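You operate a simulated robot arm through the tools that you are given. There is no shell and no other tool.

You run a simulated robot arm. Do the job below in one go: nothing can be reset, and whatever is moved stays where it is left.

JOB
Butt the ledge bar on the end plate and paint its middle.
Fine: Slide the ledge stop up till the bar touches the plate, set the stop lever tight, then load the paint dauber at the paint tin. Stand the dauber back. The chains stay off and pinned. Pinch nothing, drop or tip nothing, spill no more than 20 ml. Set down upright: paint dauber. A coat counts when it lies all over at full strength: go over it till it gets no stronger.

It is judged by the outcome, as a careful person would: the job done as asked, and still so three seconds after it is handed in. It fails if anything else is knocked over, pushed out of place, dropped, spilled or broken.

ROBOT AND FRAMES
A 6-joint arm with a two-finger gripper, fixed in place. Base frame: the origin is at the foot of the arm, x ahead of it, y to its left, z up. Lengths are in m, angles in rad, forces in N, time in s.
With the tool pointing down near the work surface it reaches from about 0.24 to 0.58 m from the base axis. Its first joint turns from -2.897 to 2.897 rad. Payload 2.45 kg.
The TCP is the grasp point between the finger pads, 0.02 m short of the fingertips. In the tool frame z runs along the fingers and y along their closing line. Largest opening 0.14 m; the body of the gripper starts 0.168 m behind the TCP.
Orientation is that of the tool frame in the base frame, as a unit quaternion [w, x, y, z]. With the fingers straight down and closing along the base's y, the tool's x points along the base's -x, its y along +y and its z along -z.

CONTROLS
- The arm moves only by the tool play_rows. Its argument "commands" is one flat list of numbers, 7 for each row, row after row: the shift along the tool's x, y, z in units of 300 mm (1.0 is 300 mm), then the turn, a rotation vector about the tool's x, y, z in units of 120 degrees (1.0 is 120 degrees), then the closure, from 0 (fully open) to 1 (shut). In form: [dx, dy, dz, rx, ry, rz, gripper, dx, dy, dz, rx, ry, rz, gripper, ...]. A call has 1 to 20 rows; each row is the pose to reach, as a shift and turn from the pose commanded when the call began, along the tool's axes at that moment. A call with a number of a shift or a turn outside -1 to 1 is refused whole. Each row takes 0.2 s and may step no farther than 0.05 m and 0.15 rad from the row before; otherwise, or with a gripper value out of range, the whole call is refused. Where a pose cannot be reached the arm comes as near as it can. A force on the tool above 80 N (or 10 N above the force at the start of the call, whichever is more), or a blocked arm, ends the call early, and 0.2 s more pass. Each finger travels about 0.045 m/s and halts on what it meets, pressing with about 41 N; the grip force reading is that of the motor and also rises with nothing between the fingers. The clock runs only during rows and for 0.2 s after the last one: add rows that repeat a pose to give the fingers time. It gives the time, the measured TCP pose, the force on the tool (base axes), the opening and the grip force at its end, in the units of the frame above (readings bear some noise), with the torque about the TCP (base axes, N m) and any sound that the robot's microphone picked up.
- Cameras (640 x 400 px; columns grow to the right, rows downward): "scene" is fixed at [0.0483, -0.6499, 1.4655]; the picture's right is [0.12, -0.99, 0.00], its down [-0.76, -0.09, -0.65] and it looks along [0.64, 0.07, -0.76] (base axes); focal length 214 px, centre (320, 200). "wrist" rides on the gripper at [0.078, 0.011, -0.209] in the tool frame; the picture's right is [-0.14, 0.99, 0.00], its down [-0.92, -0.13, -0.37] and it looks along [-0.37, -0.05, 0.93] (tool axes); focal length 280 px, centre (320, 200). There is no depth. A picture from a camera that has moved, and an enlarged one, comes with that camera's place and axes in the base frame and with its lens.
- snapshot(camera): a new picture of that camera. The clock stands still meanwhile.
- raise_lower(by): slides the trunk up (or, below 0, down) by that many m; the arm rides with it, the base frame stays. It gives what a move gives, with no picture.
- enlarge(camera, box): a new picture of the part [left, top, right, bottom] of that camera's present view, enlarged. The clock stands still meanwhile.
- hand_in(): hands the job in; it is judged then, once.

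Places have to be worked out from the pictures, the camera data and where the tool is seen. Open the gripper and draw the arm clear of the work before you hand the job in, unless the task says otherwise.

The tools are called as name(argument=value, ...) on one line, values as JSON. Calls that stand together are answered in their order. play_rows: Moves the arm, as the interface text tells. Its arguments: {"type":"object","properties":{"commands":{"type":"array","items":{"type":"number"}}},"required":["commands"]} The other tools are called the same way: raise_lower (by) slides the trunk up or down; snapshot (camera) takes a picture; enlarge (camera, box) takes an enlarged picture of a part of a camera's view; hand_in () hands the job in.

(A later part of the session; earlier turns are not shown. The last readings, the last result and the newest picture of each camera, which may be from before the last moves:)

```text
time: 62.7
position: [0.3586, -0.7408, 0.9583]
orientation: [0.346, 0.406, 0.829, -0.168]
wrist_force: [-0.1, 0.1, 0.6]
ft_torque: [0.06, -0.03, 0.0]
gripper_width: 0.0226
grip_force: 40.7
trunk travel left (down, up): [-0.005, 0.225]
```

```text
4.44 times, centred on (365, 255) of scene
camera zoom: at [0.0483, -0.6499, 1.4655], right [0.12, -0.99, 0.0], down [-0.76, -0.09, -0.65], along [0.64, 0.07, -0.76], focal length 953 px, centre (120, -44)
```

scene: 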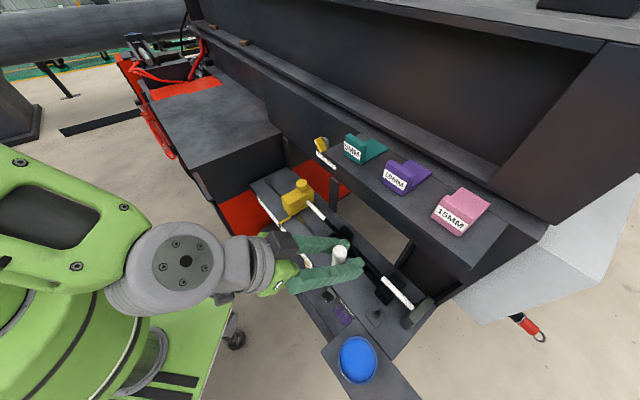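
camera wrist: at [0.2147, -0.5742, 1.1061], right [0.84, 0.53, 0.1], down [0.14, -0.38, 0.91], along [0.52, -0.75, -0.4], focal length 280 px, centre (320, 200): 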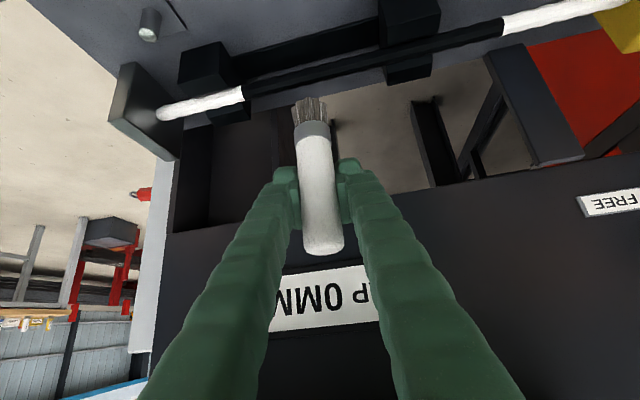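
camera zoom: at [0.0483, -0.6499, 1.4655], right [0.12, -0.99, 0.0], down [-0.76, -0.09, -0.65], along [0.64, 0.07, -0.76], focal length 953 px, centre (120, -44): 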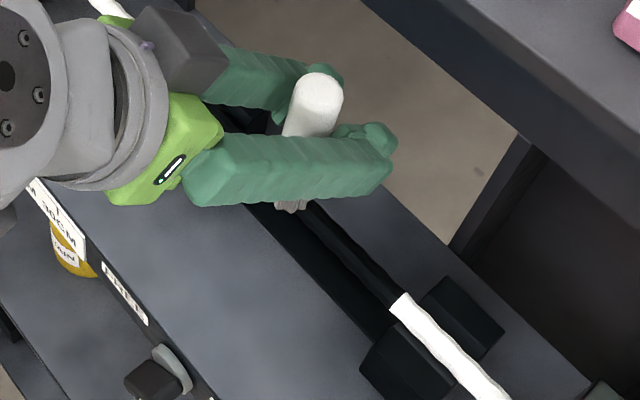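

No paint transfers, so the dauber isn't loaded. From the contact readings I now find the dauber sits ~16 mm nearer the robot than the TCP and its tip only ~0.07 m below it; the tin is shallow (base z≈0.848). I lift off and back away to redo the dip properly centred and deep.

play_rows(commands=[-0.0707, 0, -0.0707, 0, 0, 0, 0.9, -0.1414, 0, -0.1414, 0, 0, 0, 0.9, -0.0737, -0.0487, -0.251, 0, 0, 0, 0.9, -0.006, -0.0973, -0.3607, 0, 0, 0, 0.9, 0.0617, -0.146, -0.4703, 0, 0, 0, 0.9])

enlarge(camera="wrist", box=[250, 60, 390, 180])

enlarge(camera="scene", box=[300, 200, 430, 320])

```text
time: 63.9
position: [0.2558, -0.6786, 1.0445]
orientation: [0.347, 0.405, 0.829, -0.168]
wrist_force: [-0.3, -0.2, -0.7]
ft_torque: [-0.02, 0.01, 0.0]
gripper_width: 0.0223
grip_force: 41.1
trunk travel left (down, up): [-0.005, 0.225]
```

```text
3.33 times, centred on (320, 120) of wrist
camera zoom: at [0.1384, -0.512, 1.1368], right [0.84, 0.53, 0.1], down [0.14, -0.38, 0.91], along [0.52, -0.75, -0.4], focal length 935 px, centre (320, 467)
```

zoom: 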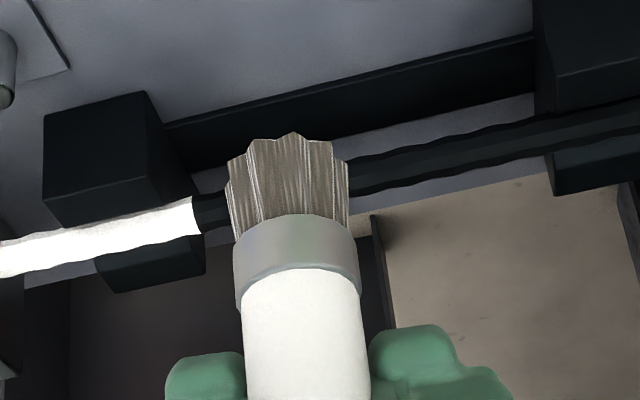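

```text
3.33 times, centred on (365, 260) of scene
camera zoom: at [0.0483, -0.6499, 1.4655], right [0.12, -0.99, 0.0], down [-0.76, -0.09, -0.65], along [0.64, 0.07, -0.76], focal length 715 px, centre (170, 0)
```

zoom: 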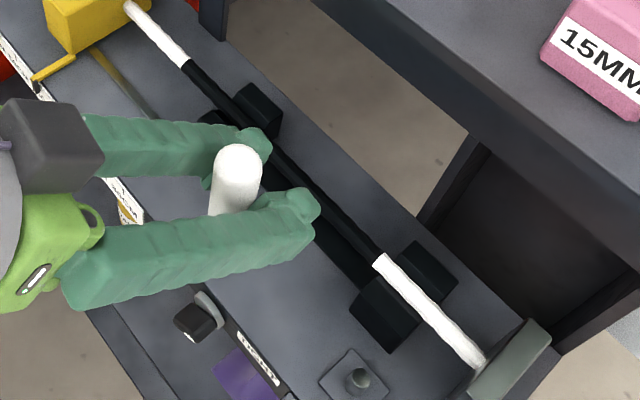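

The bar is untouched and still butted. I carry the dauber back over the tin, this time placing the dauber itself (not the TCP) over its centre.

play_rows(commands=[0.03, -0.106, -0.0162, 0.033, 0, 0.033, 0.9, 0.06, -0.212, -0.0324, 0.066, 0, 0.066, 0.9, 0.09, -0.318, -0.0486, 0.099, 0, 0.099, 0.9, 0.12, -0.424, -0.0648, 0.132, 0, 0.132, 0.9, 0.15, -0.53, -0.081, 0.165, 0, 0.165, 0.9])

snapshot(camera="wrist")

enlarge(camera="scene", box=[325, 325, 395, 395])

```text
time: 65.1
position: [0.1004, -0.7368, 1.0307]
orientation: [0.294, 0.595, 0.706, -0.246]
wrist_force: [-0.3, 0.5, -1.0]
ft_torque: [-0.01, -0.01, 0.01]
gripper_width: 0.0224
grip_force: 41.0
trunk travel left (down, up): [-0.005, 0.225]
```

```text
taken
camera wrist: at [0.0747, -0.5355, 1.1231], right [0.99, 0.07, 0.1], down [-0.06, -0.41, 0.91], along [0.11, -0.91, -0.4], focal length 280 px, centre (320, 200)
```

wrist: 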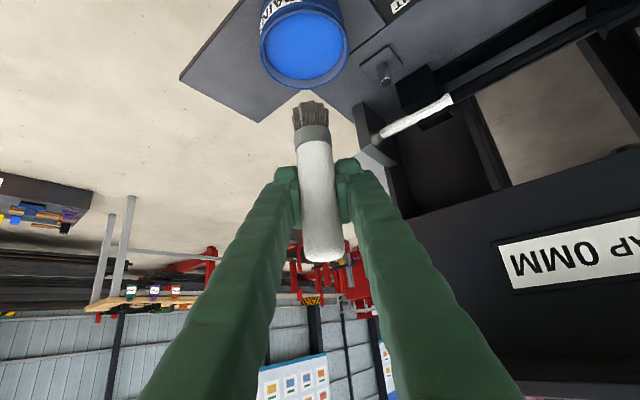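

```text
5.71 times, centred on (360, 360) of scene
camera zoom: at [0.0483, -0.6499, 1.4655], right [0.12, -0.99, 0.0], down [-0.76, -0.09, -0.65], along [0.64, 0.07, -0.76], focal length 1226 px, centre (91, -714)
```

zoom: 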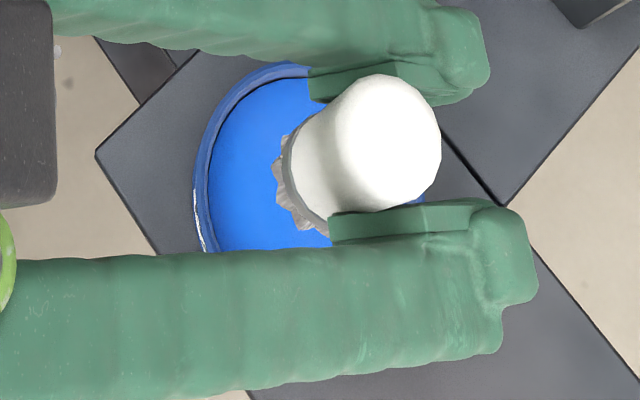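

Both views agree the dauber is centred over the tin. I dip to TCP z≈0.92 (about 2 cm into the paint), stir gently ±8 mm and hold about a second.

play_rows(commands=[0.06, 0, 0.06, 0, 0, 0, 0.9, 0.12, 0, 0.12, 0, 0, 0, 0.9, 0.18, 0, 0.18, 0, 0, 0, 0.9, 0.225, 0, 0.225, 0, 0, 0, 0.9, 0.2593, 0, 0.2593, 0, 0, 0, 0.9, 0.2593, 0.013, 0.2593, 0, 0, 0, 0.9, 0.2593, 0.027, 0.2593, 0, 0, 0, 0.9, 0.2593, 0, 0.2593, 0, 0, 0, 0.9, 0.2593, -0.027, 0.2593, 0, 0, 0, 0.9, 0.2593, 0, 0.2593, 0, 0, 0, 0.9, 0.2593, 0, 0.2593, 0, 0, 0, 0.9])

enlarge(camera="wrist", box=[240, 40, 400, 180])

enlarge(camera="scene", box=[325, 325, 395, 395])

```text
time: 67.5
position: [0.1008, -0.7389, 0.919]
orientation: [0.295, 0.595, 0.705, -0.248]
wrist_force: [0.4, 0.5, -0.9]
ft_torque: [0.0, 0.01, 0.0]
gripper_width: 0.0221
grip_force: 40.9
trunk travel left (down, up): [-0.005, 0.225]
```

```text
2.86 times, centred on (320, 110) of wrist
camera zoom: at [0.0751, -0.5371, 1.0123], right [0.99, 0.07, 0.1], down [-0.06, -0.4, 0.91], along [0.11, -0.91, -0.4], focal length 801 px, centre (320, 457)
```

zoom: 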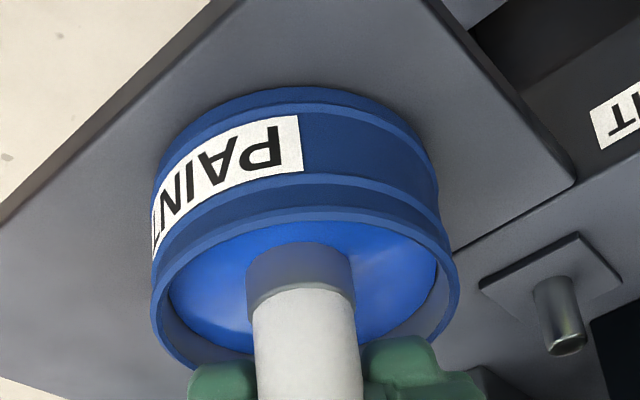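

```text
5.71 times, centred on (360, 360) of scene
camera zoom: at [0.0483, -0.6499, 1.4655], right [0.12, -0.99, 0.0], down [-0.76, -0.09, -0.65], along [0.64, 0.07, -0.76], focal length 1226 px, centre (91, -714)
```

zoom: 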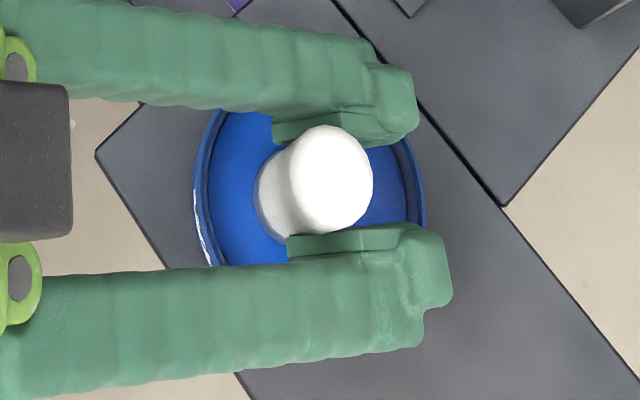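

Now the bristles are clearly fully under the paint. I lift slowly and inspect.

play_rows(commands=[-0.03, 0, -0.03, 0, 0, 0, 0.9, -0.06, 0, -0.06, 0, 0, 0, 0.9, -0.09, 0, -0.09, 0, 0, 0, 0.9, -0.09, 0, -0.09, 0, 0, 0, 0.9, -0.14, 0, -0.14, 0, 0, 0, 0.9, -0.2, 0, -0.2, 0, 0, 0, 0.9, -0.2593, 0, -0.2593, 0, 0, 0, 0.9, -0.2593, 0, -0.2593, 0, 0, 0, 0.9])

enlarge(camera="wrist", box=[240, 40, 400, 180])

enlarge(camera="scene", box=[325, 325, 395, 395])

```text
time: 69.3
position: [0.1008, -0.7393, 1.0279]
orientation: [0.295, 0.595, 0.706, -0.247]
wrist_force: [0.5, -0.1, -0.9]
ft_torque: [0.0, -0.01, -0.01]
gripper_width: 0.022
grip_force: 41.2
trunk travel left (down, up): [-0.005, 0.225]
```

```text
2.86 times, centred on (320, 110) of wrist
camera zoom: at [0.0753, -0.5375, 1.1213], right [0.99, 0.07, 0.1], down [-0.06, -0.4, 0.91], along [0.11, -0.91, -0.4], focal length 801 px, centre (320, 457)
```

zoom: 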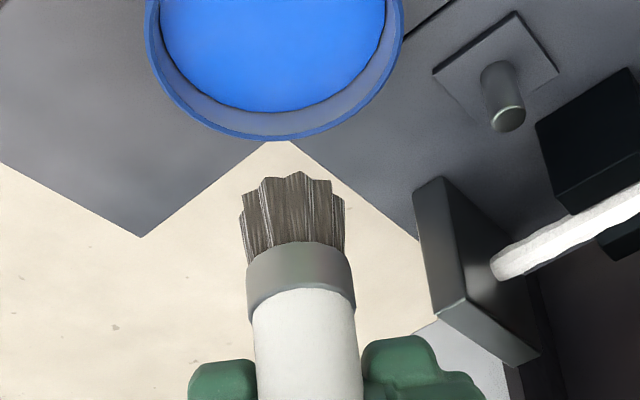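

```text
5.71 times, centred on (360, 360) of scene
camera zoom: at [0.0483, -0.6499, 1.4655], right [0.12, -0.99, 0.0], down [-0.76, -0.09, -0.65], along [0.64, 0.07, -0.76], focal length 1226 px, centre (91, -714)
```

zoom: 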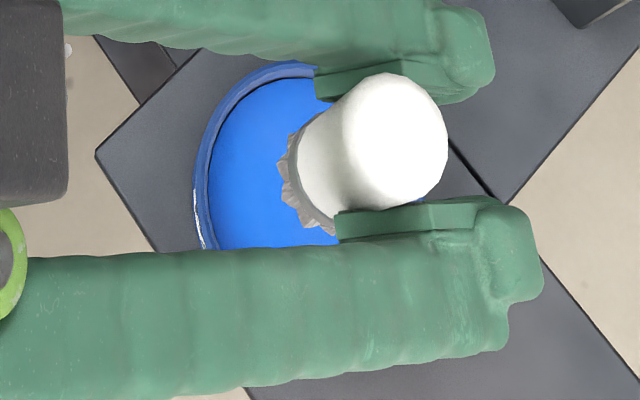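

The bristles don't show colour even after a full dip, so loading may not be drawn; only the bar can show it. I carry it back to the bar and this time keep steady contact.

play_rows(commands=[0.0074, 0.108, -0.0236, -0.033, 0, -0.033, 0.9, 0.0148, 0.216, -0.0472, -0.066, 0, -0.066, 0.9, 0.0222, 0.324, -0.0708, -0.099, 0, -0.099, 0.9, 0.0296, 0.432, -0.0944, -0.132, 0, -0.132, 0.9, 0.037, 0.54, -0.118, -0.165, 0, -0.165, 0.9])

```text
time: 70.5
position: [0.2564, -0.6797, 1.047]
orientation: [0.346, 0.405, 0.829, -0.168]
wrist_force: [-0.3, 0.1, -2.0]
ft_torque: [-0.02, -0.03, -0.02]
gripper_width: 0.0224
grip_force: 41.2
trunk travel left (down, up): [-0.005, 0.225]
```

I bring the dauber to n≈0.7785, t≈-0.30 with the tip just above the bar.

play_rows(commands=[-0.0288, 0.0113, 0.1078, 0, 0, 0, 0.9, -0.0575, 0.0227, 0.2155, 0, 0, 0, 0.9, -0.0863, 0.034, 0.3233, 0, 0, 0, 0.9, -0.115, 0.0453, 0.431, 0, 0, 0, 0.9])

enlarge(camera="wrist", box=[200, 30, 420, 160])

```text
time: 71.5
position: [0.3366, -0.7654, 0.9783]
orientation: [0.346, 0.406, 0.829, -0.168]
wrist_force: [0.2, 0.1, -0.6]
ft_torque: [-0.04, -0.02, 0.0]
gripper_width: 0.0222
grip_force: 40.7
trunk travel left (down, up): [-0.005, 0.225]
```

```text
2.91 times, centred on (310, 95) of wrist
camera zoom: at [0.2202, -0.5983, 1.0717], right [0.84, 0.53, 0.1], down [0.14, -0.38, 0.91], along [0.52, -0.75, -0.4], focal length 816 px, centre (349, 506)
```

zoom: 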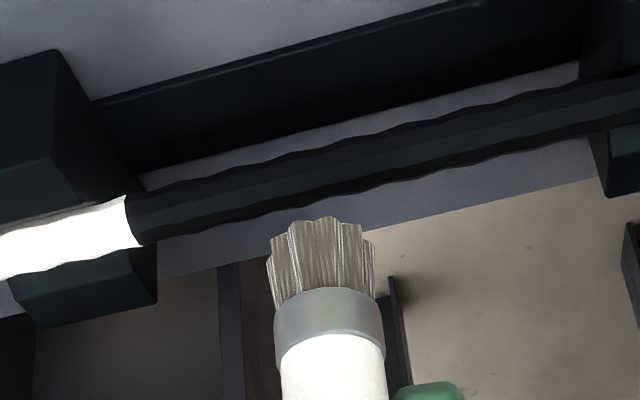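

Now lowering 14 mm, then 1.5 mm steps to contact.

play_rows(commands=[0.0118, 0, 0.0118, 0, 0, 0, 0.9, 0.0236, 0, 0.0236, 0, 0, 0, 0.9, 0.033, 0, 0.033, 0, 0, 0, 0.9, 0.0401, 0, 0.0401, 0, 0, 0, 0.9])

enlarge(camera="wrist", box=[200, 30, 420, 160])

```text
time: 72.5
position: [0.3349, -0.7643, 0.9622]
orientation: [0.346, 0.406, 0.829, -0.169]
wrist_force: [-0.3, 0.8, -0.8]
ft_torque: [-0.02, 0.0, -0.01]
gripper_width: 0.022
grip_force: 41.0
trunk travel left (down, up): [-0.005, 0.225]
```

```text
2.91 times, centred on (310, 95) of wrist
camera zoom: at [0.2181, -0.5961, 1.0554], right [0.84, 0.53, 0.1], down [0.14, -0.38, 0.91], along [0.52, -0.75, -0.4], focal length 816 px, centre (349, 506)
```

zoom: 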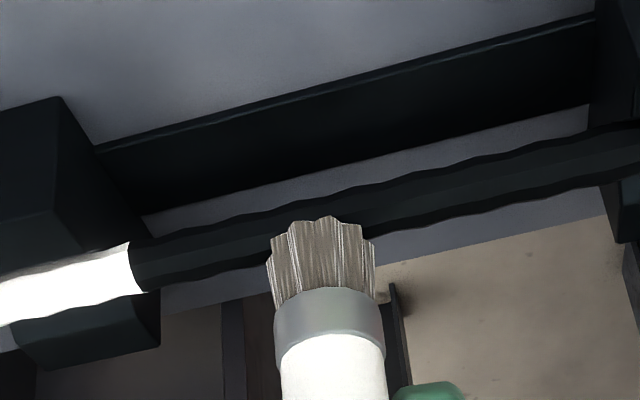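

play_rows(commands=[0.0035, 0, 0.0035, 0, 0, 0, 0.9, 0.007, 0, 0.007, 0, 0, 0, 0.9, 0.0105, 0, 0.0105, 0, 0, 0, 0.9])

```text
time: 73.3
position: [0.3349, -0.7641, 0.9598]
orientation: [0.345, 0.406, 0.829, -0.168]
wrist_force: [0.0, 0.4, -0.7]
ft_torque: [-0.02, 0.02, 0.01]
gripper_width: 0.0222
grip_force: 40.6
trunk travel left (down, up): [-0.005, 0.225]
```

No contact yet at z≈0.960 (the dauber slid up a few mm in the grip earlier). I continue in 1.5 mm steps.

play_rows(commands=[0.0035, 0, 0.0035, 0, 0, 0, 0.9, 0.007, 0, 0.007, 0, 0, 0, 0.9, 0.0105, 0, 0.0105, 0, 0, 0, 0.9])

enlarge(camera="wrist", box=[200, 30, 420, 160])

```text
time: 74.1
position: [0.3362, -0.7621, 0.9568]
orientation: [0.348, 0.405, 0.829, -0.169]
wrist_force: [-3.7, 1.8, 16.0]
ft_torque: [0.31, 0.32, 0.0]
gripper_width: 0.0219
grip_force: 41.3
trunk travel left (down, up): [-0.005, 0.225]
```

```text
2.91 times, centred on (310, 95) of wrist
camera zoom: at [0.2191, -0.5949, 1.0488], right [0.84, 0.53, 0.1], down [0.13, -0.38, 0.92], along [0.52, -0.76, -0.39], focal length 816 px, centre (349, 506)
```

zoom: 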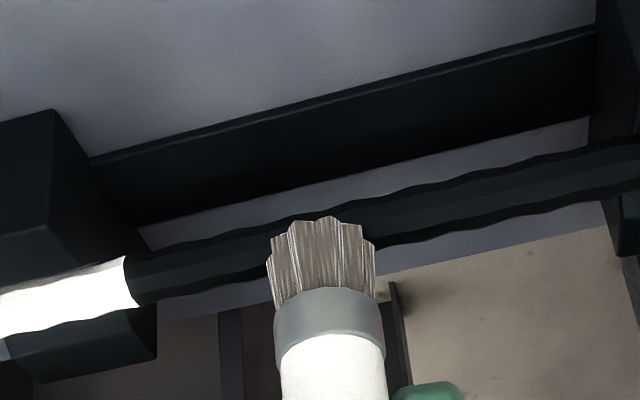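

Contact, 16 N. I make a stroke +5 cm and back under this pressure.

play_rows(commands=[0.0029, 0.0331, -0.0029, 0, 0, 0, 0.9, 0.0057, 0.0662, -0.0057, 0, 0, 0, 0.9, 0.0086, 0.0993, -0.0086, 0, 0, 0, 0.9, 0.0115, 0.1323, -0.0115, 0, 0, 0, 0.9, 0.0086, 0.0993, -0.0086, 0, 0, 0, 0.9, 0.0057, 0.0662, -0.0057, 0, 0, 0, 0.9, 0.0029, 0.0331, -0.0029, 0, 0, 0, 0.9, 0, 0, 0, 0, 0, 0, 0.9])

enlarge(camera="wrist", box=[160, 20, 460, 180])

enlarge(camera="scene", box=[320, 210, 410, 300])

```text
time: 75.9
position: [0.3357, -0.7612, 0.9581]
orientation: [0.348, 0.405, 0.828, -0.17]
wrist_force: [4.7, 5.3, 30.3]
ft_torque: [0.5, -0.03, -0.09]
gripper_width: 0.0221
grip_force: 40.9
trunk travel left (down, up): [-0.005, 0.225]
```

```text
2.13 times, centred on (310, 100) of wrist
camera zoom: at [0.2186, -0.5937, 1.0485], right [0.84, 0.53, 0.1], down [0.13, -0.38, 0.91], along [0.52, -0.76, -0.39], focal length 598 px, centre (341, 413)
```

zoom: 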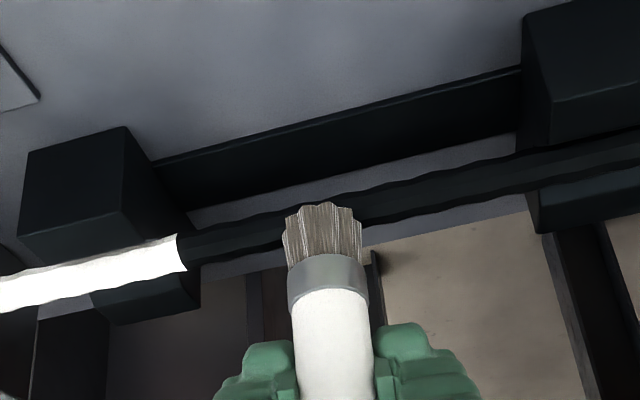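

```text
4.44 times, centred on (365, 255) of scene
camera zoom: at [0.0483, -0.6499, 1.4655], right [0.12, -0.99, 0.0], down [-0.76, -0.09, -0.65], along [0.64, 0.07, -0.76], focal length 953 px, centre (120, -44)
```

zoom: 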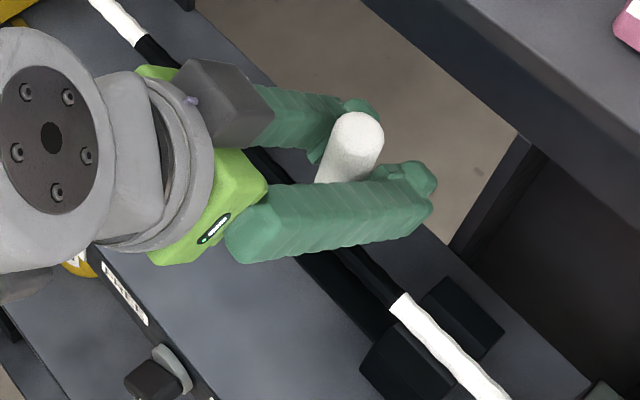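

Good pressure, yet I can't tell if the bar took colour under the arm's shadow. I lift off and back away for a clear look.

play_rows(commands=[-0.0707, 0, -0.0707, 0, 0, 0, 0.9, -0.1414, 0, -0.1414, 0, 0, 0, 0.9, -0.0737, -0.0487, -0.251, 0, 0, 0, 0.9, -0.006, -0.0973, -0.3607, 0, 0, 0, 0.9, 0.0617, -0.146, -0.4703, 0, 0, 0, 0.9])

enlarge(camera="scene", box=[310, 200, 410, 300])

enlarge(camera="wrist", box=[200, 40, 480, 180])

```text
time: 77.1
position: [0.2327, -0.6991, 1.0371]
orientation: [0.346, 0.405, 0.83, -0.168]
wrist_force: [0.7, 0.1, 0.2]
ft_torque: [-0.03, -0.02, 0.0]
gripper_width: 0.0224
grip_force: 40.6
trunk travel left (down, up): [-0.005, 0.225]
```

```text
4.00 times, centred on (360, 250) of scene
camera zoom: at [0.0483, -0.6499, 1.4655], right [0.12, -0.99, 0.0], down [-0.76, -0.09, -0.65], along [0.64, 0.07, -0.76], focal length 858 px, centre (160, 0)
```

zoom: 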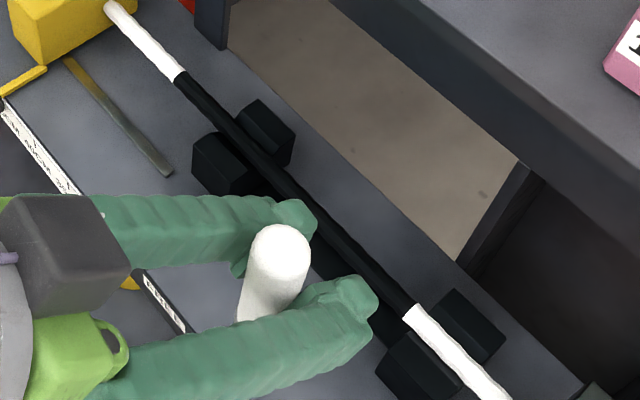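

```text
2.29 times, centred on (340, 110) of wrist
camera zoom: at [0.1163, -0.5313, 1.1304], right [0.84, 0.53, 0.1], down [0.14, -0.38, 0.91], along [0.52, -0.75, -0.4], focal length 641 px, centre (274, 406)
```

zoom: 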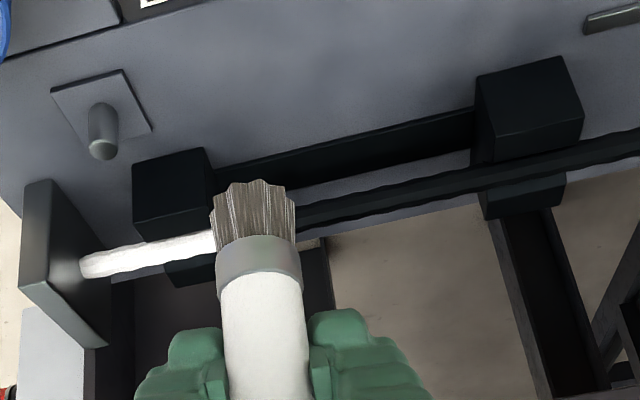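

Still no colour, but my strokes only covered t≈-0.31 to -0.25, while the bar's true centre is t≈-0.237. I go to the centre and press there.

play_rows(commands=[-0.0196, 0.0645, 0.0828, 0, 0, 0, 0.9, -0.0392, 0.1291, 0.1656, 0, 0, 0, 0.9, -0.0588, 0.1936, 0.2484, 0, 0, 0, 0.9, -0.0784, 0.2582, 0.3312, 0, 0, 0, 0.9, -0.098, 0.3227, 0.414, 0, 0, 0, 0.9, -0.089, 0.3227, 0.423, 0, 0, 0, 0.9, -0.082, 0.3227, 0.43, 0, 0, 0, 0.9])

enlarge(camera="wrist", box=[160, 20, 460, 180])

```text
time: 78.7
position: [0.3756, -0.7259, 0.9672]
orientation: [0.347, 0.406, 0.829, -0.169]
wrist_force: [0.8, -1.0, -0.1]
ft_torque: [-0.05, -0.04, 0.01]
gripper_width: 0.0224
grip_force: 41.1
trunk travel left (down, up): [-0.005, 0.225]
```

```text
2.13 times, centred on (310, 100) of wrist
camera zoom: at [0.2572, -0.5578, 1.0596], right [0.84, 0.53, 0.1], down [0.14, -0.38, 0.91], along [0.52, -0.75, -0.4], focal length 598 px, centre (341, 413)
```

zoom: 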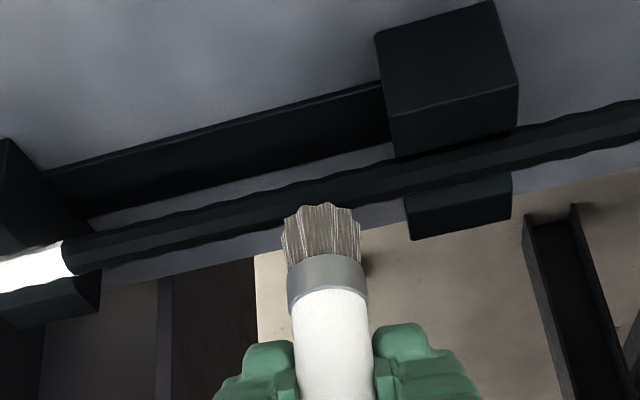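

Over the centre, not yet touching. Lowering to contact.

play_rows(commands=[0.0059, 0, 0.0059, 0, 0, 0, 0.9, 0.0118, 0, 0.0118, 0, 0, 0, 0.9, 0.0165, 0, 0.0165, 0, 0, 0, 0.9, 0.02, 0, 0.02, 0, 0, 0, 0.9])

enlarge(camera="wrist", box=[160, 20, 460, 180])

```text
time: 79.7
position: [0.3746, -0.7279, 0.9576]
orientation: [0.345, 0.406, 0.83, -0.168]
wrist_force: [-0.2, -0.4, -1.2]
ft_torque: [-0.03, -0.02, 0.01]
gripper_width: 0.0221
grip_force: 40.6
trunk travel left (down, up): [-0.005, 0.225]
```

```text
2.13 times, centred on (310, 100) of wrist
camera zoom: at [0.2576, -0.5601, 1.05], right [0.84, 0.53, 0.1], down [0.14, -0.38, 0.91], along [0.52, -0.75, -0.4], focal length 598 px, centre (341, 413)
```

zoom: 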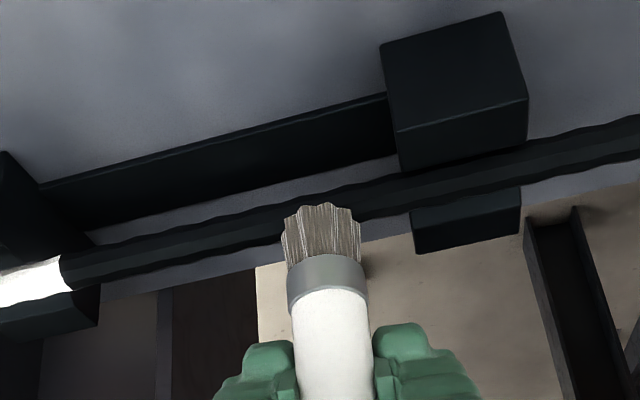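

play_rows(commands=[0.0035, 0, 0.0035, 0, 0, 0, 0.9, 0.007, 0, 0.007, 0, 0, 0, 0.9, 0.0105, 0, 0.0105, 0, 0, 0, 0.9])

enlarge(camera="wrist", box=[240, 60, 380, 140])

```text
time: 80.5
position: [0.3746, -0.7266, 0.9561]
orientation: [0.348, 0.405, 0.828, -0.171]
wrist_force: [-0.7, -2.5, 16.5]
ft_torque: [-0.07, 0.22, 0.07]
gripper_width: 0.0219
grip_force: 41.2
trunk travel left (down, up): [-0.005, 0.225]
```

```text
4.57 times, centred on (310, 100) of wrist
camera zoom: at [0.2576, -0.5596, 1.0481], right [0.84, 0.53, 0.1], down [0.13, -0.38, 0.92], along [0.53, -0.76, -0.39], focal length 1282 px, centre (366, 657)
```

zoom: 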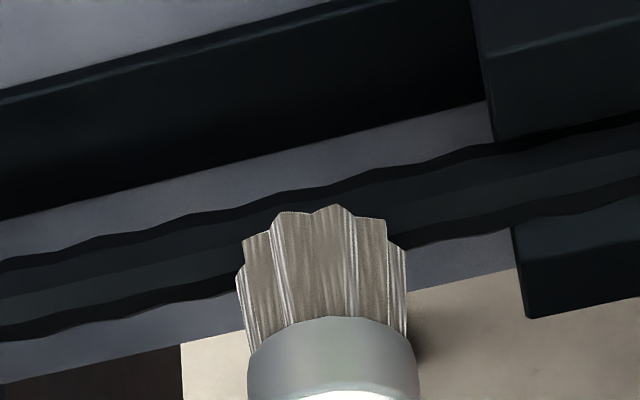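

Contact at the centre (16 N). I make short strokes of ±1.5 cm around it and then lift to look.

play_rows(commands=[0.0043, 0.0496, -0.0043, 0, 0, 0, 0.9, 0, 0, 0, 0, 0, 0, 0.9, -0.0043, -0.0496, 0.0043, 0, 0, 0, 0.9, 0, 0, 0, 0, 0, 0, 0.9, 0.0043, 0.0496, -0.0043, 0, 0, 0, 0.9, 0, 0, 0, 0, 0, 0, 0.9, -0.0043, -0.0496, 0.0043, 0, 0, 0, 0.9])

enlarge(camera="wrist", box=[240, 40, 400, 140])

enlarge(camera="scene", box=[320, 210, 390, 280])

```text
time: 82.1
position: [0.3618, -0.7352, 0.9566]
orientation: [0.346, 0.405, 0.829, -0.169]
wrist_force: [4.7, 6.1, 26.7]
ft_torque: [0.5, 0.07, -0.1]
gripper_width: 0.022
grip_force: 40.9
trunk travel left (down, up): [-0.005, 0.225]
```

```text
4.00 times, centred on (320, 90) of wrist
camera zoom: at [0.2453, -0.5684, 1.0483], right [0.84, 0.53, 0.1], down [0.14, -0.38, 0.91], along [0.53, -0.75, -0.39], focal length 1122 px, centre (320, 640)
```

zoom: 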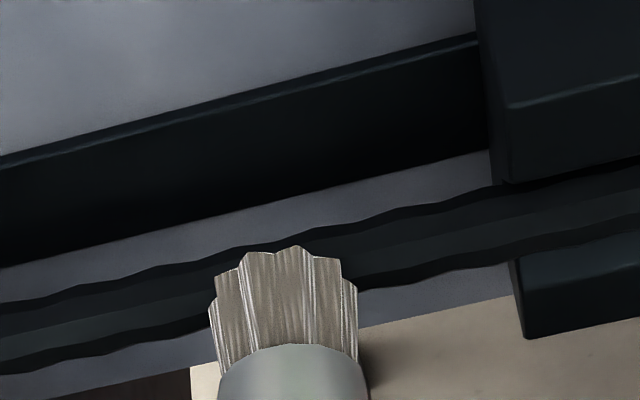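

```text
5.71 times, centred on (355, 245) of scene
camera zoom: at [0.0483, -0.6499, 1.4655], right [0.12, -0.99, 0.0], down [-0.76, -0.09, -0.65], along [0.64, 0.07, -0.76], focal length 1226 px, centre (120, -57)
```

zoom: 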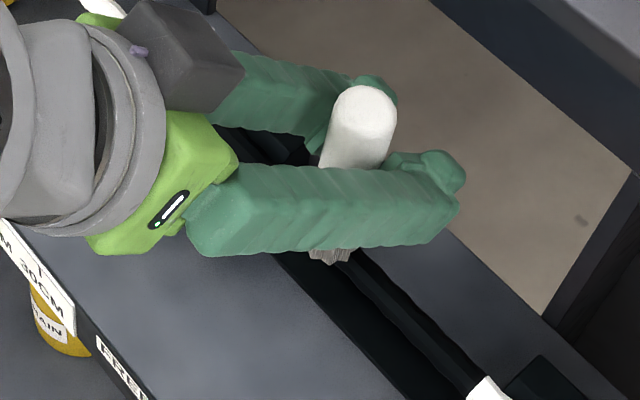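

Still no colour with firm contact at the centre, so I suspect the load was spent on the earlier strokes or never taken up. I go back to the tin for a longer, deeper dip, then straight to the bar's centre.

play_rows(commands=[-0.0707, 0, -0.0707, 0, 0, 0, 0.9, -0.1414, 0, -0.1414, 0, 0, 0, 0.9, -0.0769, -0.0553, -0.2506, 0, 0, 0, 0.9, -0.0125, -0.1107, -0.3598, 0, 0, 0, 0.9, 0.052, -0.166, -0.469, 0, 0, 0, 0.9])

play_rows(commands=[0.03, -0.106, -0.0162, 0.033, 0, 0.033, 0.9, 0.06, -0.212, -0.0324, 0.066, 0, 0.066, 0.9, 0.09, -0.318, -0.0486, 0.099, 0, 0.099, 0.9, 0.12, -0.424, -0.0648, 0.132, 0, 0.132, 0.9, 0.15, -0.53, -0.081, 0.165, 0, 0.165, 0.9])

snapshot(camera="wrist")

```text
time: 83.3
position: [0.258, -0.68, 1.0449]
orientation: [0.345, 0.406, 0.83, -0.168]
wrist_force: [0.5, 0.7, -1.0]
ft_torque: [-0.04, 0.0, 0.07]
gripper_width: 0.0221
grip_force: 40.8
trunk travel left (down, up): [-0.005, 0.225]
```

```text
time: 84.5
position: [0.1006, -0.741, 1.0255]
orientation: [0.295, 0.596, 0.706, -0.245]
wrist_force: [-1.3, -0.5, -1.3]
ft_torque: [-0.02, 0.03, 0.04]
gripper_width: 0.0221
grip_force: 40.8
trunk travel left (down, up): [-0.005, 0.225]
```

```text
taken
camera wrist: at [0.0748, -0.5381, 1.1183], right [0.99, 0.07, 0.1], down [-0.06, -0.4, 0.91], along [0.11, -0.91, -0.4], focal length 280 px, centre (320, 200)
```

wrist: 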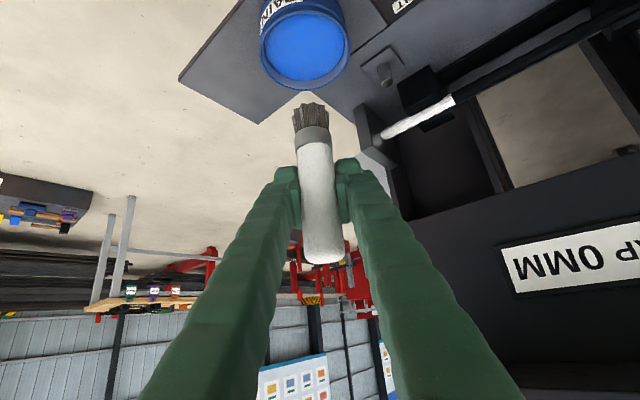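

Over the tin again, centred. I dip to the same depth plus a few mm and hold about 2.5 s.

play_rows(commands=[0.06, 0, 0.06, 0, 0, 0, 0.9, 0.12, 0, 0.12, 0, 0, 0, 0.9, 0.18, 0, 0.18, 0, 0, 0, 0.9, 0.225, 0, 0.225, 0, 0, 0, 0.9, 0.255, 0, 0.255, 0, 0, 0, 0.9, 0.26, 0, 0.26, 0, 0, 0, 0.9, 0.264, 0, 0.264, 0, 0, 0, 0.9, 0.264, 0, 0.264, 0, 0, 0, 0.9, 0.264, 0, 0.264, 0, 0, 0, 0.9, 0.264, 0, 0.264, 0, 0, 0, 0.9, 0.264, 0, 0.264, 0, 0, 0, 0.9, 0.264, 0, 0.264, 0, 0, 0, 0.9, 0.264, 0, 0.264, 0, 0, 0, 0.9, 0.264, 0, 0.264, 0, 0, 0, 0.9])

enlarge(camera="wrist", box=[240, 40, 400, 180])

```text
time: 87.5
position: [0.1021, -0.7395, 0.9149]
orientation: [0.296, 0.594, 0.706, -0.246]
wrist_force: [0.0, 0.4, -1.1]
ft_torque: [-0.03, -0.01, 0.0]
gripper_width: 0.0221
grip_force: 41.2
trunk travel left (down, up): [-0.005, 0.225]
```

```text
2.86 times, centred on (320, 110) of wrist
camera zoom: at [0.0768, -0.5374, 1.0068], right [0.99, 0.07, 0.1], down [-0.06, -0.4, 0.91], along [0.11, -0.91, -0.4], focal length 801 px, centre (320, 457)
```

zoom: 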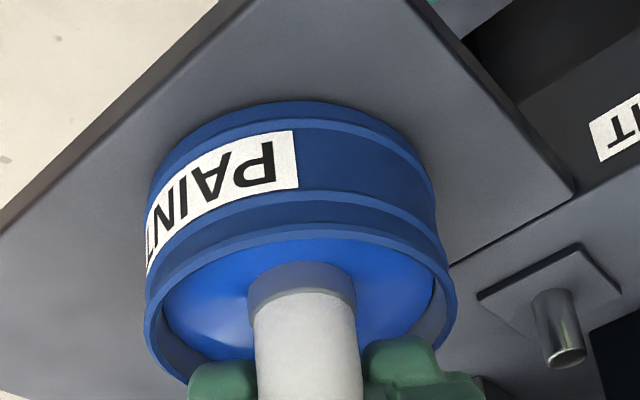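

The ferrule is at paint level, so it is dipped as deep as it goes. I lift and check the bristles again.

play_rows(commands=[-0.03, 0, -0.03, 0, 0, 0, 0.9, -0.06, 0, -0.06, 0, 0, 0, 0.9, -0.09, 0, -0.09, 0, 0, 0, 0.9, -0.09, 0, -0.09, 0, 0, 0, 0.9, -0.14, 0, -0.14, 0, 0, 0, 0.9, -0.2, 0, -0.2, 0, 0, 0, 0.9, -0.264, 0, -0.264, 0, 0, 0, 0.9])

enlarge(camera="wrist", box=[280, 80, 350, 140])

enlarge(camera="scene", box=[325, 325, 395, 395])

```text
time: 89.1
position: [0.1038, -0.7398, 1.0281]
orientation: [0.295, 0.595, 0.705, -0.247]
wrist_force: [0.3, 0.7, -1.3]
ft_torque: [-0.04, 0.02, 0.01]
gripper_width: 0.0222
grip_force: 40.5
trunk travel left (down, up): [-0.005, 0.225]
```

```text
6.67 times, centred on (315, 110) of wrist
camera zoom: at [0.0779, -0.5379, 1.1204], right [0.99, 0.07, 0.1], down [-0.06, -0.4, 0.91], along [0.11, -0.91, -0.4], focal length 1869 px, centre (353, 800)
```

zoom: 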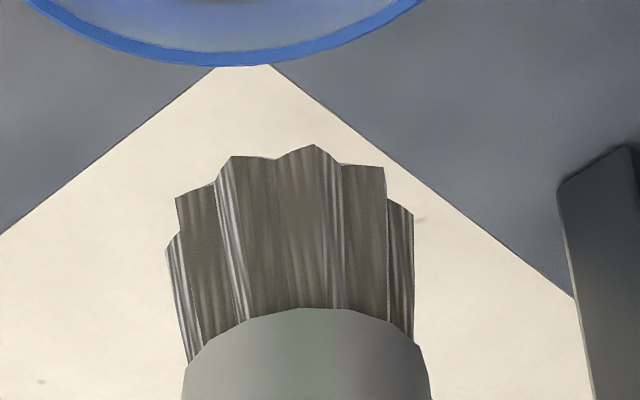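

```text
5.71 times, centred on (360, 360) of scene
camera zoom: at [0.0483, -0.6499, 1.4655], right [0.12, -0.99, 0.0], down [-0.76, -0.09, -0.65], along [0.64, 0.07, -0.76], focal length 1226 px, centre (91, -714)
```

zoom: 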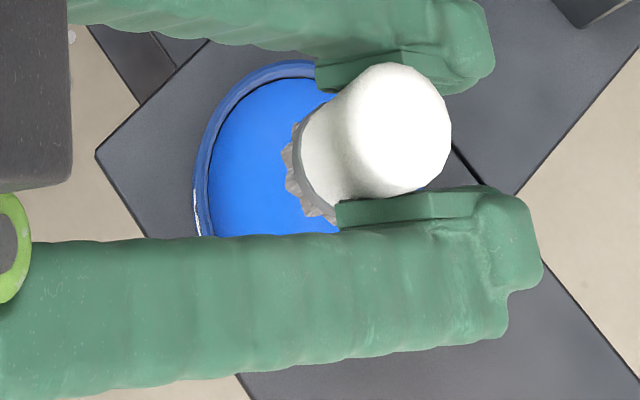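

I go straight to the bar's centre without touching anything else on the way.

play_rows(commands=[0.0074, 0.108, -0.0236, -0.033, 0, -0.033, 0.9, 0.0148, 0.216, -0.0472, -0.066, 0, -0.066, 0.9, 0.0222, 0.324, -0.0708, -0.099, 0, -0.099, 0.9, 0.0296, 0.432, -0.0944, -0.132, 0, -0.132, 0.9, 0.037, 0.54, -0.118, -0.165, 0, -0.165, 0.9])

play_rows(commands=[-0.0113, 0.0485, 0.0895, 0, 0, 0, 0.9, -0.0225, 0.0971, 0.1791, 0, 0, 0, 0.9, -0.0338, 0.1456, 0.2686, 0, 0, 0, 0.9, -0.045, 0.1942, 0.3582, 0, 0, 0, 0.9, -0.0563, 0.2427, 0.4477, 0, 0, 0, 0.9, -0.0516, 0.2427, 0.4524, 0, 0, 0, 0.9, -0.0481, 0.2427, 0.4559, 0, 0, 0, 0.9, -0.0446, 0.2427, 0.4594, 0, 0, 0, 0.9])

enlarge(camera="wrist", box=[240, 40, 400, 140])

```text
time: 90.3
position: [0.2569, -0.6793, 1.0432]
orientation: [0.346, 0.406, 0.829, -0.168]
wrist_force: [-1.2, 0.4, 0.2]
ft_torque: [-0.02, 0.0, 0.0]
gripper_width: 0.0223
grip_force: 41.3
trunk travel left (down, up): [-0.005, 0.225]
```

```text
time: 92.1
position: [0.3797, -0.72, 0.9581]
orientation: [0.346, 0.406, 0.829, -0.168]
wrist_force: [0.3, -0.7, -1.1]
ft_torque: [0.04, 0.01, -0.02]
gripper_width: 0.0222
grip_force: 40.8
trunk travel left (down, up): [-0.005, 0.225]
```

```text
4.00 times, centred on (320, 90) of wrist
camera zoom: at [0.2621, -0.5521, 1.0495], right [0.84, 0.53, 0.1], down [0.14, -0.38, 0.91], along [0.52, -0.75, -0.4], focal length 1122 px, centre (320, 640)
```

zoom: 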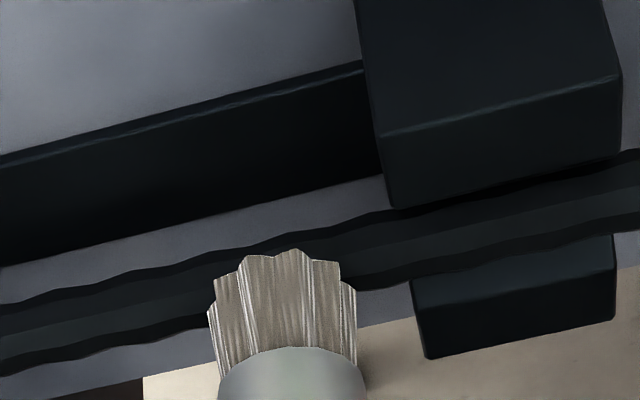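

Nearly touching. I lower to contact, hold briefly, then small strokes.

play_rows(commands=[0.0035, 0, 0.0035, 0, 0, 0, 0.9, 0.007, 0, 0.007, 0, 0, 0, 0.9, 0.007, 0, 0.007, 0, 0, 0, 0.9, 0.007, 0, 0.007, 0, 0, 0, 0.9])

enlarge(camera="wrist", box=[240, 40, 400, 140])

```text
time: 93.1
position: [0.379, -0.7198, 0.9568]
orientation: [0.347, 0.405, 0.829, -0.169]
wrist_force: [-1.5, -4.0, 13.4]
ft_torque: [-0.21, 0.19, 0.02]
gripper_width: 0.0221
grip_force: 41.0
trunk travel left (down, up): [-0.005, 0.225]
```

```text
4.00 times, centred on (320, 90) of wrist
camera zoom: at [0.2619, -0.5513, 1.0479], right [0.84, 0.53, 0.1], down [0.13, -0.38, 0.91], along [0.52, -0.76, -0.39], focal length 1122 px, centre (320, 640)
```

zoom: 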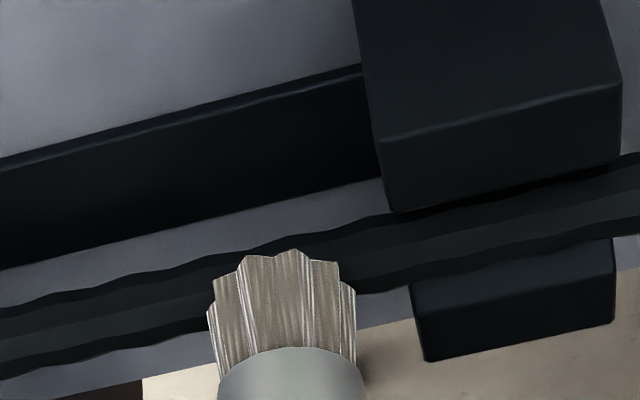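

I stroke ±1 cm here a few times and look again.

play_rows(commands=[-0.0029, -0.0331, 0.0029, 0, 0, 0, 0.9, -0.0057, -0.0662, 0.0057, 0, 0, 0, 0.9, -0.0029, -0.0331, 0.0029, 0, 0, 0, 0.9, 0, 0, 0, 0, 0, 0, 0.9, -0.0029, -0.0331, 0.0029, 0, 0, 0, 0.9, -0.0057, -0.0662, 0.0057, 0, 0, 0, 0.9, -0.0086, -0.0993, 0.0086, 0, 0, 0, 0.9, -0.0115, -0.1323, 0.0115, 0, 0, 0, 0.9])

enlarge(camera="wrist", box=[240, 40, 440, 160])

enlarge(camera="scene", box=[320, 210, 390, 280])

```text
time: 94.9
position: [0.3515, -0.7469, 0.9566]
orientation: [0.347, 0.405, 0.829, -0.169]
wrist_force: [3.6, 5.4, 22.6]
ft_torque: [0.34, 0.04, -0.07]
gripper_width: 0.0224
grip_force: 41.4
trunk travel left (down, up): [-0.005, 0.225]
```

```text
3.20 times, centred on (340, 100) of wrist
camera zoom: at [0.2343, -0.5786, 1.048], right [0.84, 0.53, 0.1], down [0.14, -0.38, 0.91], along [0.52, -0.76, -0.39], focal length 897 px, centre (256, 520)
```

zoom: 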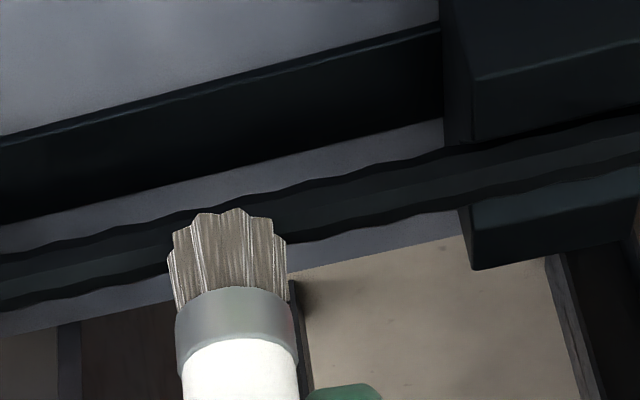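

```text
5.71 times, centred on (355, 245) of scene
camera zoom: at [0.0483, -0.6499, 1.4655], right [0.12, -0.99, 0.0], down [-0.76, -0.09, -0.65], along [0.64, 0.07, -0.76], focal length 1226 px, centre (120, -57)
```

zoom: 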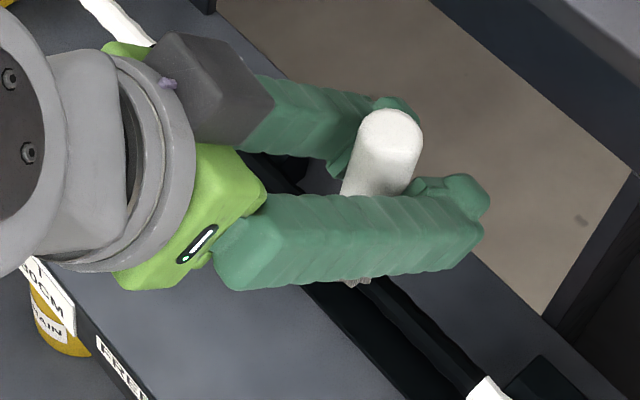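

Still nothing on the bar, so the dauber really isn't taking up paint. I return to the tin and this time press the bristles lightly onto the tin's floor while stirring.

play_rows(commands=[-0.0707, 0, -0.0707, 0, 0, 0, 0.9, -0.1414, 0, -0.1414, 0, 0, 0, 0.9, -0.0769, -0.0453, -0.2506, 0, 0, 0, 0.9, -0.0125, -0.0907, -0.3598, 0, 0, 0, 0.9, 0.052, -0.136, -0.469, 0, 0, 0, 0.9])

snapshot(camera="scene")

enlarge(camera="scene", box=[300, 190, 420, 310])

```text
time: 96.1
position: [0.2488, -0.6853, 1.0428]
orientation: [0.345, 0.405, 0.83, -0.169]
wrist_force: [-0.1, 0.0, -0.7]
ft_torque: [-0.01, 0.01, -0.01]
gripper_width: 0.022
grip_force: 41.8
trunk travel left (down, up): [-0.005, 0.225]
```

```text
taken
```

scene: 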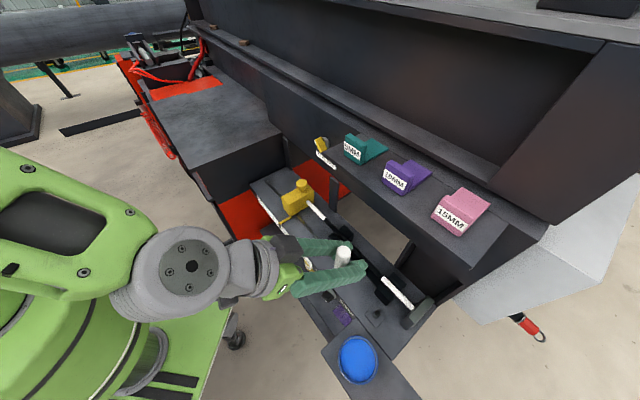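

```text
3.33 times, centred on (360, 250) of scene
camera zoom: at [0.0483, -0.6499, 1.4655], right [0.12, -0.99, 0.0], down [-0.76, -0.09, -0.65], along [0.64, 0.07, -0.76], focal length 715 px, centre (187, 33)
```

zoom: 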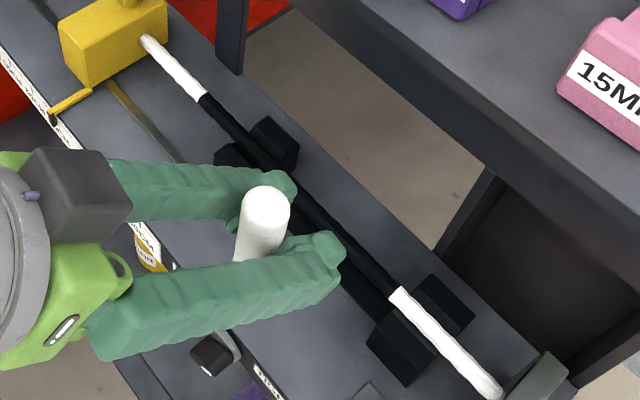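

Bar unchanged and everything in place. I carry the dauber back over the tin.

play_rows(commands=[0.0296, -0.0996, -0.0174, 0.033, 0, 0.033, 0.9, 0.0592, -0.1992, -0.0348, 0.066, 0, 0.066, 0.9, 0.0888, -0.2988, -0.0522, 0.099, 0, 0.099, 0.9, 0.1184, -0.3984, -0.0696, 0.132, 0, 0.132, 0.9, 0.148, -0.498, -0.087, 0.165, 0, 0.165, 0.9])

play_rows(commands=[0.06, 0, 0.06, 0, 0, 0, 0.9, 0.12, 0, 0.12, 0, 0, 0, 0.9, 0.18, 0, 0.18, 0, 0, 0, 0.9, 0.225, 0, 0.225, 0, 0, 0, 0.9, 0.255, 0, 0.255, 0, 0, 0, 0.9, 0.264, 0, 0.264, 0, 0, 0, 0.9, 0.269, 0, 0.269, 0, 0, 0, 0.9, 0.274, 0, 0.274, 0, 0, 0, 0.9])

enlarge(camera="wrist", box=[240, 40, 400, 180])

```text
time: 97.3
position: [0.1019, -0.7371, 1.0305]
orientation: [0.295, 0.596, 0.706, -0.246]
wrist_force: [0.9, -0.1, -1.1]
ft_torque: [0.0, -0.02, 0.0]
gripper_width: 0.0218
grip_force: 40.9
trunk travel left (down, up): [-0.005, 0.225]
```

```text
time: 99.1
position: [0.1025, -0.7377, 0.9131]
orientation: [0.295, 0.595, 0.706, -0.246]
wrist_force: [0.2, 0.2, 0.8]
ft_torque: [-0.02, -0.01, -0.01]
gripper_width: 0.0221
grip_force: 40.6
trunk travel left (down, up): [-0.005, 0.225]
```

```text
2.86 times, centred on (320, 110) of wrist
camera zoom: at [0.0765, -0.535, 1.0057], right [0.99, 0.07, 0.1], down [-0.06, -0.4, 0.91], along [0.11, -0.91, -0.4], focal length 801 px, centre (320, 457)
```

zoom: 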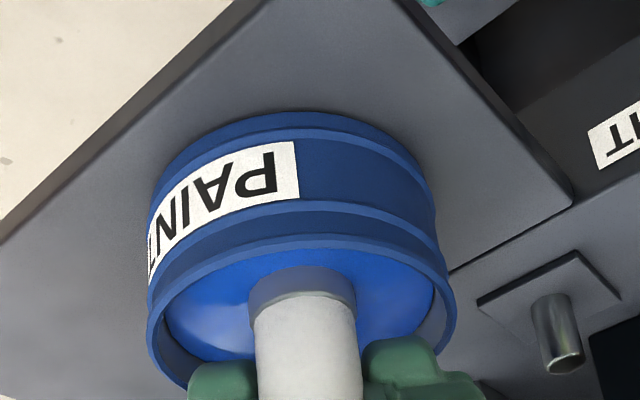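

Slight upward force begins. I go 1 mm at a time to touch the floor lightly.

play_rows(commands=[0.0024, 0, 0.0024, 0, 0, 0, 0.9, 0.0047, 0, 0.0047, 0, 0, 0, 0.9, 0.0071, 0, 0.0071, 0, 0, 0, 0.9])

```text
time: 99.9
position: [0.102, -0.7374, 0.9131]
orientation: [0.296, 0.594, 0.706, -0.247]
wrist_force: [0.7, 4.2, 17.8]
ft_torque: [0.45, 0.11, -0.08]
gripper_width: 0.022
grip_force: 41.1
trunk travel left (down, up): [-0.005, 0.225]
```

The bristles are pressed on the tin floor (18 N). I ease 1 mm and swirl about 8 mm each way, then hold.

play_rows(commands=[-0.003, 0, -0.003, 0, 0, 0, 0.9, -0.003, 0.025, -0.003, 0, 0, 0, 0.9, -0.015, 0.012, 0.009, 0, 0, 0, 0.9, -0.003, -0.025, -0.003, 0, 0, 0, 0.9, 0.009, -0.012, -0.015, 0, 0, 0, 0.9, -0.003, 0.0, -0.003, 0, 0, 0, 0.9, -0.003, 0, -0.003, 0, 0, 0, 0.9, -0.003, 0, -0.003, 0, 0, 0, 0.9, -0.003, 0, -0.003, 0, 0, 0, 0.9, -0.003, 0, -0.003, 0, 0, 0, 0.9, -0.04, 0, -0.04, 0, 0, 0, 0.9, -0.08, 0, -0.08, 0, 0, 0, 0.9, -0.12, 0, -0.12, 0, 0, 0, 0.9, -0.18, 0, -0.18, 0, 0, 0, 0.9, -0.24, 0, -0.24, 0, 0, 0, 0.9, -0.275, 0, -0.275, 0, 0, 0, 0.9])

enlarge(camera="wrist", box=[260, 60, 370, 160])

enlarge(camera="scene", box=[325, 325, 395, 395])

```text
time: 103.3
position: [0.1005, -0.7376, 1.0266]
orientation: [0.294, 0.595, 0.706, -0.246]
wrist_force: [0.1, 0.0, -0.6]
ft_torque: [0.0, 0.0, -0.01]
gripper_width: 0.0224
grip_force: 41.4
trunk travel left (down, up): [-0.005, 0.225]
```

```text
4.00 times, centred on (315, 110) of wrist
camera zoom: at [0.0763, -0.5359, 1.1188], right [0.99, 0.07, 0.1], down [-0.06, -0.41, 0.91], along [0.11, -0.91, -0.4], focal length 1122 px, centre (340, 560)
```

zoom: 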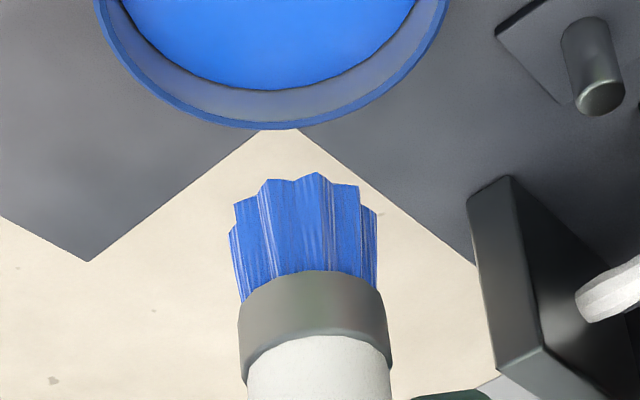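

```text
5.71 times, centred on (360, 360) of scene
camera zoom: at [0.0483, -0.6499, 1.4655], right [0.12, -0.99, 0.0], down [-0.76, -0.09, -0.65], along [0.64, 0.07, -0.76], focal length 1226 px, centre (91, -714)
```

zoom: 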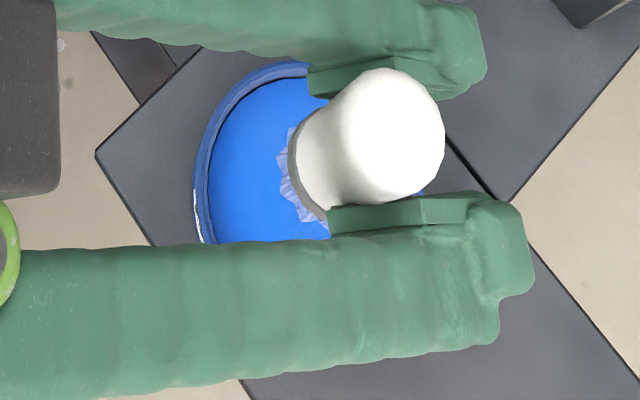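

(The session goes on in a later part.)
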